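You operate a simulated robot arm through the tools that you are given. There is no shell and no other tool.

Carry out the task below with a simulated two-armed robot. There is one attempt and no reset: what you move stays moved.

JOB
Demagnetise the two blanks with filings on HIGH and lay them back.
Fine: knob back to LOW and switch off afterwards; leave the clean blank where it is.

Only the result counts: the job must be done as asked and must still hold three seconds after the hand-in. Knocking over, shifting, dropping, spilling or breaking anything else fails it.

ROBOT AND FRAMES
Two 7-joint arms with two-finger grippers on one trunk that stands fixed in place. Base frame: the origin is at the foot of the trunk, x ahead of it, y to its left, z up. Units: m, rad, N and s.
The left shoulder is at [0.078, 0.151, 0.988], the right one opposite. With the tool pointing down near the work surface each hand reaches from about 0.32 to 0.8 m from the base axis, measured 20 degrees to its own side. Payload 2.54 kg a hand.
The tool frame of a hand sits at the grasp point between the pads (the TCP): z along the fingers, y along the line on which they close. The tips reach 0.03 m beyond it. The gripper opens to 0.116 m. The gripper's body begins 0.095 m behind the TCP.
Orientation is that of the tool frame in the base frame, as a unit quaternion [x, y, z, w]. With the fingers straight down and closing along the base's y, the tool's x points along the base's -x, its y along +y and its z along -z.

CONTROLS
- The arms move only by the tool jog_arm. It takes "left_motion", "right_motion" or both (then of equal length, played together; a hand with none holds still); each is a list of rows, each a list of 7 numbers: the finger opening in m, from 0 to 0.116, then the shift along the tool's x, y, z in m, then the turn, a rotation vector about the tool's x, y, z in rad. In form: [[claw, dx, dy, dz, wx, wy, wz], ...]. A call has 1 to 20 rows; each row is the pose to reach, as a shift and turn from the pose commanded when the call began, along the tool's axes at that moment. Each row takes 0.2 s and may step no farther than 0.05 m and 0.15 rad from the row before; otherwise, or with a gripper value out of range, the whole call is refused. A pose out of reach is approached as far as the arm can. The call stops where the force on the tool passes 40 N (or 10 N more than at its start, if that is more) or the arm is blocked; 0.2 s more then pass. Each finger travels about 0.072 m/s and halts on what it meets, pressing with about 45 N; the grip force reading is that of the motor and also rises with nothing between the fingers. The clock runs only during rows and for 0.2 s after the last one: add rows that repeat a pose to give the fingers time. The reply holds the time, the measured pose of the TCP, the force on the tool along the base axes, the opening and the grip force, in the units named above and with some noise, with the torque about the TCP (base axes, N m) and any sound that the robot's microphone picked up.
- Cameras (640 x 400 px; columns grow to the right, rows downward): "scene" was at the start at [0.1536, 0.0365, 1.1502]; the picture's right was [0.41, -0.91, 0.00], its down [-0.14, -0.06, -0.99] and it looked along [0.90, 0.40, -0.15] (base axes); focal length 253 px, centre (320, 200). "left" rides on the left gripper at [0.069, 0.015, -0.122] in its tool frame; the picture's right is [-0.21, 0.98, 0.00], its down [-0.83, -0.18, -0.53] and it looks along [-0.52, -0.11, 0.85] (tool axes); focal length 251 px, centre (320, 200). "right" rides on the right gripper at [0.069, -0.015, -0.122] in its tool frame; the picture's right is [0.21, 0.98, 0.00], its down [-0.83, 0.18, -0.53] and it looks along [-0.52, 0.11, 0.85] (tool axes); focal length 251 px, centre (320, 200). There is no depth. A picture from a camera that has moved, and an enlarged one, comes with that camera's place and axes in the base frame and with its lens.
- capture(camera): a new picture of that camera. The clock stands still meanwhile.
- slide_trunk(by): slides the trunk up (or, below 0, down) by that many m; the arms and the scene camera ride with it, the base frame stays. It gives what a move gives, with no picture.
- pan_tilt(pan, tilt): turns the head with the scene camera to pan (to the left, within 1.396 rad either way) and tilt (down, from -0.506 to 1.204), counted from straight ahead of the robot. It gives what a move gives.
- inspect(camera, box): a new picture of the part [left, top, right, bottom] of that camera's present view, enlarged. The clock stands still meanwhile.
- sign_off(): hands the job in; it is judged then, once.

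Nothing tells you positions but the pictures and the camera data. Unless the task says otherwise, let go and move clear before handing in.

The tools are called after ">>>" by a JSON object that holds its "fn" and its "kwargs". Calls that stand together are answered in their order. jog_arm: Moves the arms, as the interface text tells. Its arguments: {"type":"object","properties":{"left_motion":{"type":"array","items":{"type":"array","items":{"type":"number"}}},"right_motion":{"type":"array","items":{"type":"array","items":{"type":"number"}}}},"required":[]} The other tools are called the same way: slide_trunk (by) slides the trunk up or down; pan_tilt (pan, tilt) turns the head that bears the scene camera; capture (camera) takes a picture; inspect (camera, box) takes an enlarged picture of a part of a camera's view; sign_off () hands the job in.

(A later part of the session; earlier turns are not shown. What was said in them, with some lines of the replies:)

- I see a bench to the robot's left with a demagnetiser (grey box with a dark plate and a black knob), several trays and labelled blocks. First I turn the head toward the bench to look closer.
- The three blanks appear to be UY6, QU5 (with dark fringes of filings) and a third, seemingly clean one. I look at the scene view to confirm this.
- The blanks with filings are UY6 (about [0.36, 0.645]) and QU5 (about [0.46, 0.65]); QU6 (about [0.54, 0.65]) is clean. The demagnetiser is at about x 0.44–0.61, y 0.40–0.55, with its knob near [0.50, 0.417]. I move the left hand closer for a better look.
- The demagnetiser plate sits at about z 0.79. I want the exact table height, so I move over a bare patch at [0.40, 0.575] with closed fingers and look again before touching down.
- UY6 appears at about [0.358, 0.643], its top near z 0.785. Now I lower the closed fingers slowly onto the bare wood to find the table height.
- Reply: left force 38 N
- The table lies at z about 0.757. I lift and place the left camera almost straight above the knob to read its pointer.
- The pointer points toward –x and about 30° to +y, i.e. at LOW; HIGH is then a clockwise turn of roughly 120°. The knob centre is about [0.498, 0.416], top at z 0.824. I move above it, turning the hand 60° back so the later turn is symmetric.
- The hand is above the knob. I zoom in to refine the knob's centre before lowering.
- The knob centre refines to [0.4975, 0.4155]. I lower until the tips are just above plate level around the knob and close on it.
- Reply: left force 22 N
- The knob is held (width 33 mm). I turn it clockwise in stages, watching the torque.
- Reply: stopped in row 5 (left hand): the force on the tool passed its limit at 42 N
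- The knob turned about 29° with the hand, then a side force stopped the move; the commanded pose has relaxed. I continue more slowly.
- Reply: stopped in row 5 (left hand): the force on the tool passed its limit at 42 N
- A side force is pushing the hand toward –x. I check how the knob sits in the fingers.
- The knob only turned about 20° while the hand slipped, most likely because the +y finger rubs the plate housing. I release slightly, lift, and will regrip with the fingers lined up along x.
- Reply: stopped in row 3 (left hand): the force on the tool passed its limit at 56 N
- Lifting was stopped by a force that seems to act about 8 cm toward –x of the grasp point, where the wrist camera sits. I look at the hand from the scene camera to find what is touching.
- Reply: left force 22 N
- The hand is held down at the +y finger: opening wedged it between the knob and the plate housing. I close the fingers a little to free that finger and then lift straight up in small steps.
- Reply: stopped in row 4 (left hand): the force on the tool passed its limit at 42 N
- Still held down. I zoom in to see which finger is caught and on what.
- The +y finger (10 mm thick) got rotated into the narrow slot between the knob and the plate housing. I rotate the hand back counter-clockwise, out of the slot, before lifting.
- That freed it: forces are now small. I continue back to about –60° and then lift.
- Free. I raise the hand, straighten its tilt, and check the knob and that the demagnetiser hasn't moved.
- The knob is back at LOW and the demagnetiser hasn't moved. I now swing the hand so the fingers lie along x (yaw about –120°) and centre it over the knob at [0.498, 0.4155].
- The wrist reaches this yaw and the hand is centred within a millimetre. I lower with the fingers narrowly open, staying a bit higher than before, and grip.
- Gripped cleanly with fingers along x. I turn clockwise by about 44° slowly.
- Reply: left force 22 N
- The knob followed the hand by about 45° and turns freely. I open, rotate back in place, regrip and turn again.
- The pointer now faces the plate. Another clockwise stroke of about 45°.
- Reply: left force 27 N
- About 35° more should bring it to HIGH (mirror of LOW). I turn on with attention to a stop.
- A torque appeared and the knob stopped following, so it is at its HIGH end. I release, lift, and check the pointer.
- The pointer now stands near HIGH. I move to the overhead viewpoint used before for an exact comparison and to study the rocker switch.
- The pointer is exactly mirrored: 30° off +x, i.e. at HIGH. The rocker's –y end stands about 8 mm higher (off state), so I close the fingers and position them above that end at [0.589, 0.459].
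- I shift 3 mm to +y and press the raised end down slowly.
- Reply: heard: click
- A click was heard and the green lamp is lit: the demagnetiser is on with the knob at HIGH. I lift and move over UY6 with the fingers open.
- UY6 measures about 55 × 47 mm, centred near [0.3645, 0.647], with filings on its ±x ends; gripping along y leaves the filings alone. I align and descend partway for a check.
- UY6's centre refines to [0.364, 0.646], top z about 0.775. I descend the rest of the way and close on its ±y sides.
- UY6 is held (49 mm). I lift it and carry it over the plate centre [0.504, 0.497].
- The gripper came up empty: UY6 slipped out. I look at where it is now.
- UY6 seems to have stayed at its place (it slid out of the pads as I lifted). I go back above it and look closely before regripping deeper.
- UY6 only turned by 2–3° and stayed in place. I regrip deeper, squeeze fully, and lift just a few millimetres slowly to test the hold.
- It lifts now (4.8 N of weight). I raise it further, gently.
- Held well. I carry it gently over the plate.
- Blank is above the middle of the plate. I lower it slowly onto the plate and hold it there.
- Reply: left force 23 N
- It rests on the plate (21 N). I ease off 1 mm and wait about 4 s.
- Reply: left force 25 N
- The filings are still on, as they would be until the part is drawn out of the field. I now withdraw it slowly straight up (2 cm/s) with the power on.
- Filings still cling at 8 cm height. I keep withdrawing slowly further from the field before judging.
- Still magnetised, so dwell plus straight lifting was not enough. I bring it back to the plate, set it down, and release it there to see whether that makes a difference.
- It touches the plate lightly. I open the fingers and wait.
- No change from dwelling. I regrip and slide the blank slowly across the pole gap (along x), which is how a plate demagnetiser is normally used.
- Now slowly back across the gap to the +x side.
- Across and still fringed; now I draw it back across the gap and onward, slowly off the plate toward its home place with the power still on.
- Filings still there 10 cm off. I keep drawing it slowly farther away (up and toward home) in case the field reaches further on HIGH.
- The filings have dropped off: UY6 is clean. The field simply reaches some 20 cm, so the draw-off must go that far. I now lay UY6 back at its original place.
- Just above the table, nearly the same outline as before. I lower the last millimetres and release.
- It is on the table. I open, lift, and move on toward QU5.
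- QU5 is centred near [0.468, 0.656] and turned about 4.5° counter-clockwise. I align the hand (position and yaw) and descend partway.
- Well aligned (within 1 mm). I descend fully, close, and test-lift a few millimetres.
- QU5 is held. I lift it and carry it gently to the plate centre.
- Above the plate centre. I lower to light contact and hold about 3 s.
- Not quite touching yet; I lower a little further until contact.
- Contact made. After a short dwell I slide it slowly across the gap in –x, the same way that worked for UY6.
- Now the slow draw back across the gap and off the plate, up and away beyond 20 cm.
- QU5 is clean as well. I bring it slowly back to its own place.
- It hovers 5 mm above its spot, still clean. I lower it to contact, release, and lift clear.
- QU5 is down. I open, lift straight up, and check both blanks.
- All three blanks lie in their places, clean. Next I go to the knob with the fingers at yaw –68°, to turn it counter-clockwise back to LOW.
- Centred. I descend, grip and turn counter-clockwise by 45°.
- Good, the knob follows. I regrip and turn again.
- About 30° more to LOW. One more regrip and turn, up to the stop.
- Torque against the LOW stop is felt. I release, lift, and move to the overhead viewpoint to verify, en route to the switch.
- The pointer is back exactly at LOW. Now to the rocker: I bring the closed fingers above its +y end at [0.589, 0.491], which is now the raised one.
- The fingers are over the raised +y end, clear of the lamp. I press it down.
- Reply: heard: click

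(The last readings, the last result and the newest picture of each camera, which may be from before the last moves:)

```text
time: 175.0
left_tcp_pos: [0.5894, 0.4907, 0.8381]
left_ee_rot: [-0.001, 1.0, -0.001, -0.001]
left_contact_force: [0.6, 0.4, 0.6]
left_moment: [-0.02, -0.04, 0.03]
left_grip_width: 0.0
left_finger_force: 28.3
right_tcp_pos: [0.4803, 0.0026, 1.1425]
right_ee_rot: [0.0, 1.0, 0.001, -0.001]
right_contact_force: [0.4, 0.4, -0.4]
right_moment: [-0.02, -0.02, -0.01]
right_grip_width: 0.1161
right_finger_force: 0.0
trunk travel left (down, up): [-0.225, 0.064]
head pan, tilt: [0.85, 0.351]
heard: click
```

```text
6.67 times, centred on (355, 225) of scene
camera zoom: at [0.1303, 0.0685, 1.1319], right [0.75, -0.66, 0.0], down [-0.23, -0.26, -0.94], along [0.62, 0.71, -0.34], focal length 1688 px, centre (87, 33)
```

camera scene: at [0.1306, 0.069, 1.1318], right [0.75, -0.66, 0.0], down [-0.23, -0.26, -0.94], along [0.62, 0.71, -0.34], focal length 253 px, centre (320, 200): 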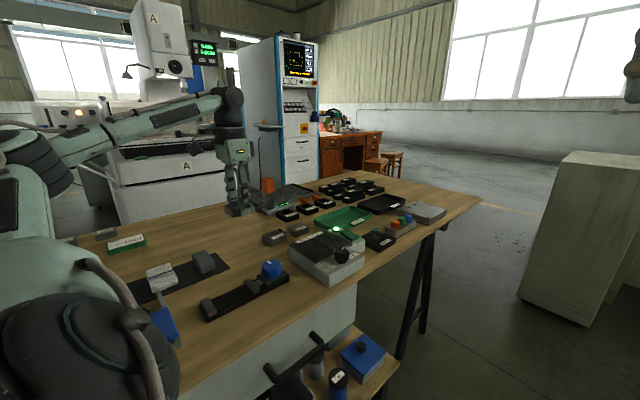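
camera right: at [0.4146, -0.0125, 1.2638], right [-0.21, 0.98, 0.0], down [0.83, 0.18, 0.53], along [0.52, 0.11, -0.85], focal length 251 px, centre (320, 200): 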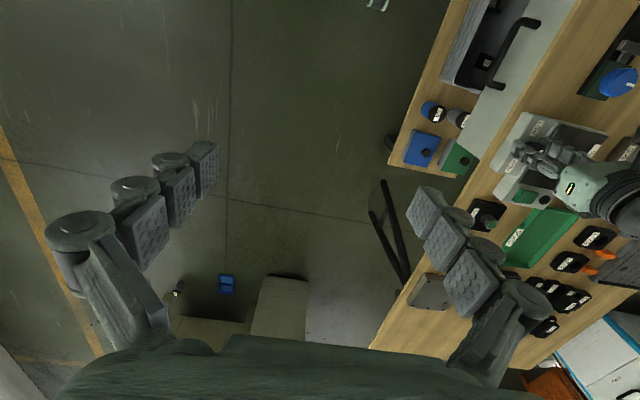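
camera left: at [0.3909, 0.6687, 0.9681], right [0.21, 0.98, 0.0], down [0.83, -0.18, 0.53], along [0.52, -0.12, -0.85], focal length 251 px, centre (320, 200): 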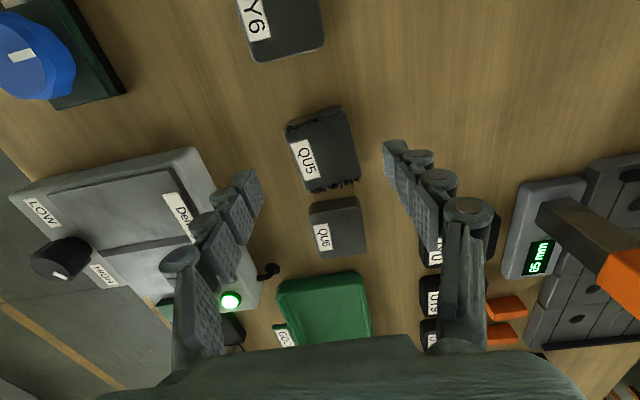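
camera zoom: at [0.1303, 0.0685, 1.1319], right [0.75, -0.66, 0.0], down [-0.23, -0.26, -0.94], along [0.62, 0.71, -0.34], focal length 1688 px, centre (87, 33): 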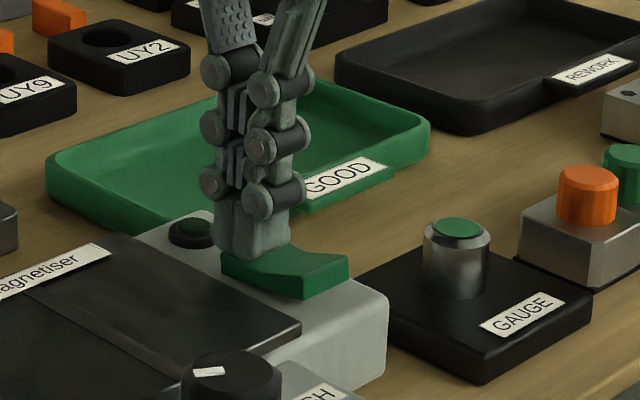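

The lamp is out: the demagnetiser is off. I lift clear, move the hand away, and check everything once more.

>>> {"fn": "jog_arm", "kwargs": {"left_motion": [[0, 0, 0, -0.02, 0, 0, 0], [0, 0, 0, -0.06, 0, 0, 0], [0.02, 0, 0, -0.1, 0, 0, 0], [0.04, 0.03, 0.005, -0.13, 0, 0, 0], [0.06, 0.07, 0.005, -0.16, 0, 0, 0], [0.08, 0.11, 0, -0.19, 0, 0, 0], [0.1, 0.15, -0.005, -0.22, 0, 0, 0], [0.116, 0.18, -0.005, -0.24, 0, 0, 0], [0.116, 0.18, -0.005, -0.245, 0, 0, 0]]}}

>>> {"fn": "capture", "kwargs": {"camera": "left"}}

>>> {"fn": "inspect", "kwargs": {"camera": "left", "box": [270, 0, 470, 230]}}

>>> {"fn": "inspect", "kwargs": {"camera": "scene", "box": [200, 190, 400, 315]}}

>>> {"fn": "inspect", "kwargs": {"camera": "scene", "box": [215, 205, 325, 280]}}

```text
refused: row 6 steps farther than a row can; nothing moved
```

```text
taken
camera left: at [0.5193, 0.5055, 0.9604], right [0.21, 0.98, 0.0], down [0.83, -0.18, 0.53], along [0.52, -0.11, -0.85], focal length 251 px, centre (320, 200)
```

left: 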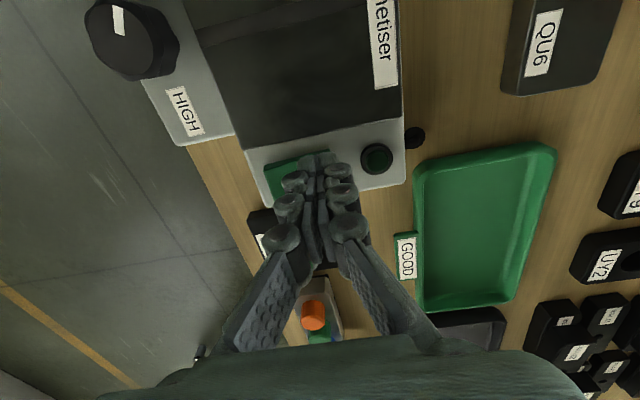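

```text
1.74 times, centred on (370, 115) of left
camera zoom: at [0.5193, 0.5055, 0.9604], right [0.21, 0.98, 0.0], down [0.83, -0.18, 0.53], along [0.52, -0.11, -0.85], focal length 437 px, centre (233, 348)
```

zoom: 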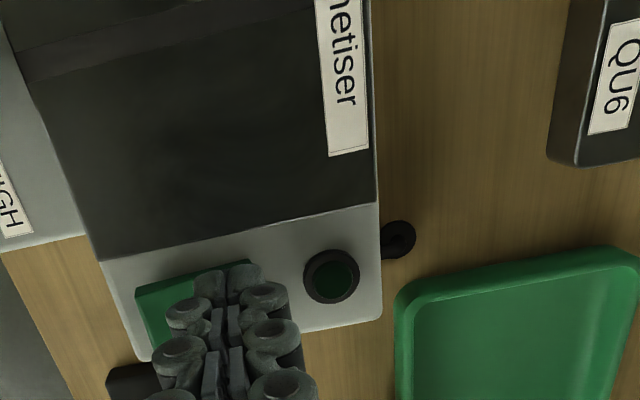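

```text
3.20 times, centred on (300, 252) of scene
camera zoom: at [0.1303, 0.0685, 1.1319], right [0.75, -0.66, 0.0], down [-0.23, -0.26, -0.94], along [0.62, 0.71, -0.34], focal length 810 px, centre (384, 32)
```

zoom: 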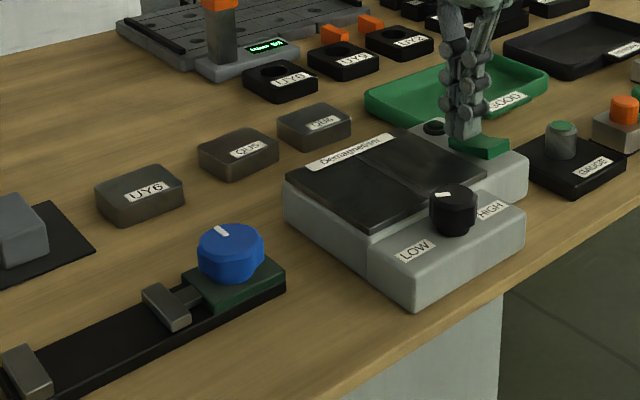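

```text
5.33 times, centred on (270, 242) of scene
camera zoom: at [0.1303, 0.0685, 1.1319], right [0.75, -0.66, 0.0], down [-0.23, -0.26, -0.94], along [0.62, 0.71, -0.34], focal length 1350 px, centre (587, -27)
```

zoom: 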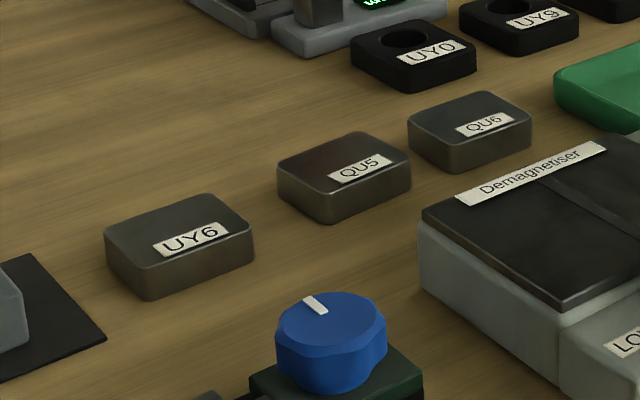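

The retreat was refused for too large steps; nothing moved. Lamp is dark, blanks are clean. I repeat with smaller steps.

>>> {"fn": "jog_arm", "kwargs": {"left_motion": [[0, 0, 0, -0.02, 0, 0, 0], [0, 0, 0, -0.055, 0, 0, 0], [0.0, 0, 0, -0.09, 0, 0, 0], [0.02, 0.02, 0.0, -0.115, 0, 0, 0], [0.04, 0.045, 0, -0.14, 0, 0, 0], [0.06, 0.07, 0, -0.165, 0, 0, 0], [0.08, 0.1, 0, -0.19, 0, 0, 0], [0.1, 0.13, 0, -0.215, 0, 0, 0], [0.116, 0.16, 0, -0.235, 0, 0, 0], [0.116, 0.18, 0, -0.245, 0, 0, 0], [0.116, 0.18, 0, -0.245, 0, 0, 0]]}}

>>> {"fn": "capture", "kwargs": {"camera": "left"}}

>>> {"fn": "inspect", "kwargs": {"camera": "left", "box": [270, 0, 470, 230]}}

>>> {"fn": "inspect", "kwargs": {"camera": "scene", "box": [200, 190, 400, 315]}}

```text
time: 177.4
left_tcp_pos: [0.4084, 0.4901, 1.0858]
left_ee_rot: [0.0, 1.0, -0.001, -0.001]
left_contact_force: [-0.2, 0.2, 0.0]
left_moment: [-0.02, 0.01, 0.04]
left_grip_width: 0.116
left_finger_force: 0.1
right_tcp_pos: [0.4813, 0.0027, 1.1424]
right_ee_rot: [0.0, 1.0, 0.0, 0.0]
right_contact_force: [-0.4, -0.2, 0.0]
right_moment: [-0.01, -0.01, -0.01]
right_grip_width: 0.116
right_finger_force: 0.0
trunk travel left (down, up): [-0.225, 0.064]
head pan, tilt: [0.85, 0.351]
```

```text
taken
camera left: at [0.3389, 0.5046, 1.2077], right [0.21, 0.98, 0.0], down [0.83, -0.18, 0.53], along [0.52, -0.11, -0.85], focal length 251 px, centre (320, 200)
```

left: 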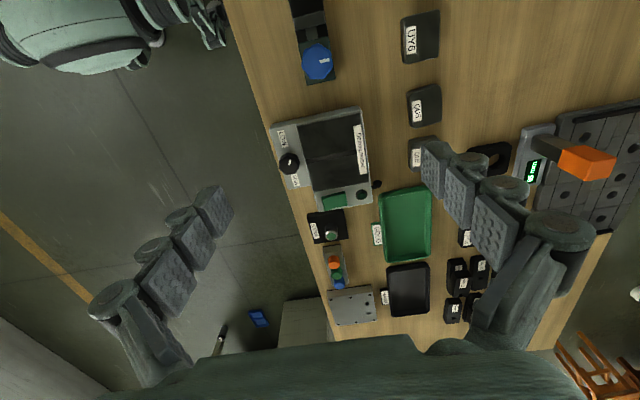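

```text
1.74 times, centred on (370, 115) of left
camera zoom: at [0.3389, 0.5046, 1.2077], right [0.21, 0.98, 0.0], down [0.83, -0.18, 0.53], along [0.52, -0.11, -0.85], focal length 437 px, centre (233, 348)
```

zoom: 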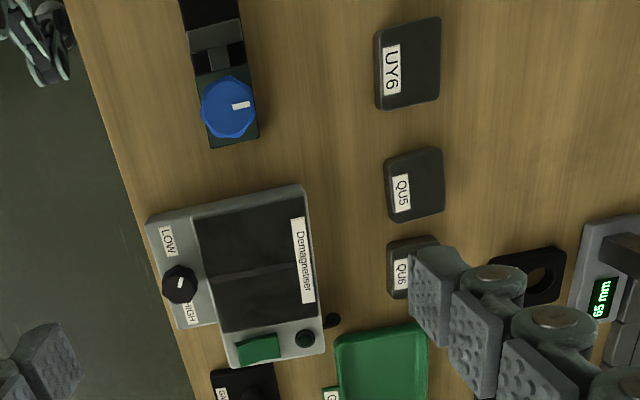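

```text
3.20 times, centred on (300, 252) of scene
camera zoom: at [0.1304, 0.0686, 1.1318], right [0.75, -0.66, 0.0], down [-0.23, -0.26, -0.94], along [0.62, 0.71, -0.34], focal length 810 px, centre (384, 32)
```

zoom: 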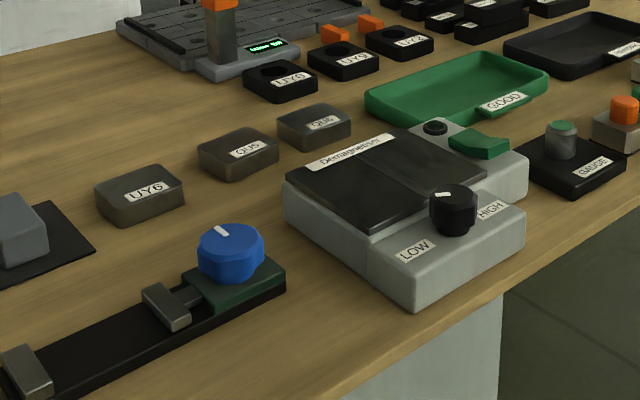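

UY6 and QU5 are clean and back within 2–3 mm of where they started, and QU6 is untouched. The knob is at LOW, the lamp is out, and both hands are clear, so I hand the job in.

>>> {"fn": "sign_off", "kwargs": {}}

```text
The job is handed in.
```

UY6 and QU5 are demagnetised on HIGH and lie back in their places. The knob is at LOW, the switch is off and its lamp is out. The clean blank, QU6, was never touched. The job is handed in; I don't have the judging result.

- **Filings:** they dropped off each blank only once it had been drawn slowly more than about 18–20 cm away from the plate. A short dwell on the plate with a small lift was not enough. Both blanks were free of filings in the last pictures.
- **UY6 position:** on my first try it slipped out of the gripper as I lifted and turned by 2–3° on the table. It stayed at its spot, and it now lies within about 2–3 mm of where it started.
- **Demagnetiser:** on my first attempt to turn the knob, a finger jammed between the knob and the plate housing and pressed with up to 56 N. I freed it. Later pictures showed the knob at the same spot, so I don't believe the unit moved.
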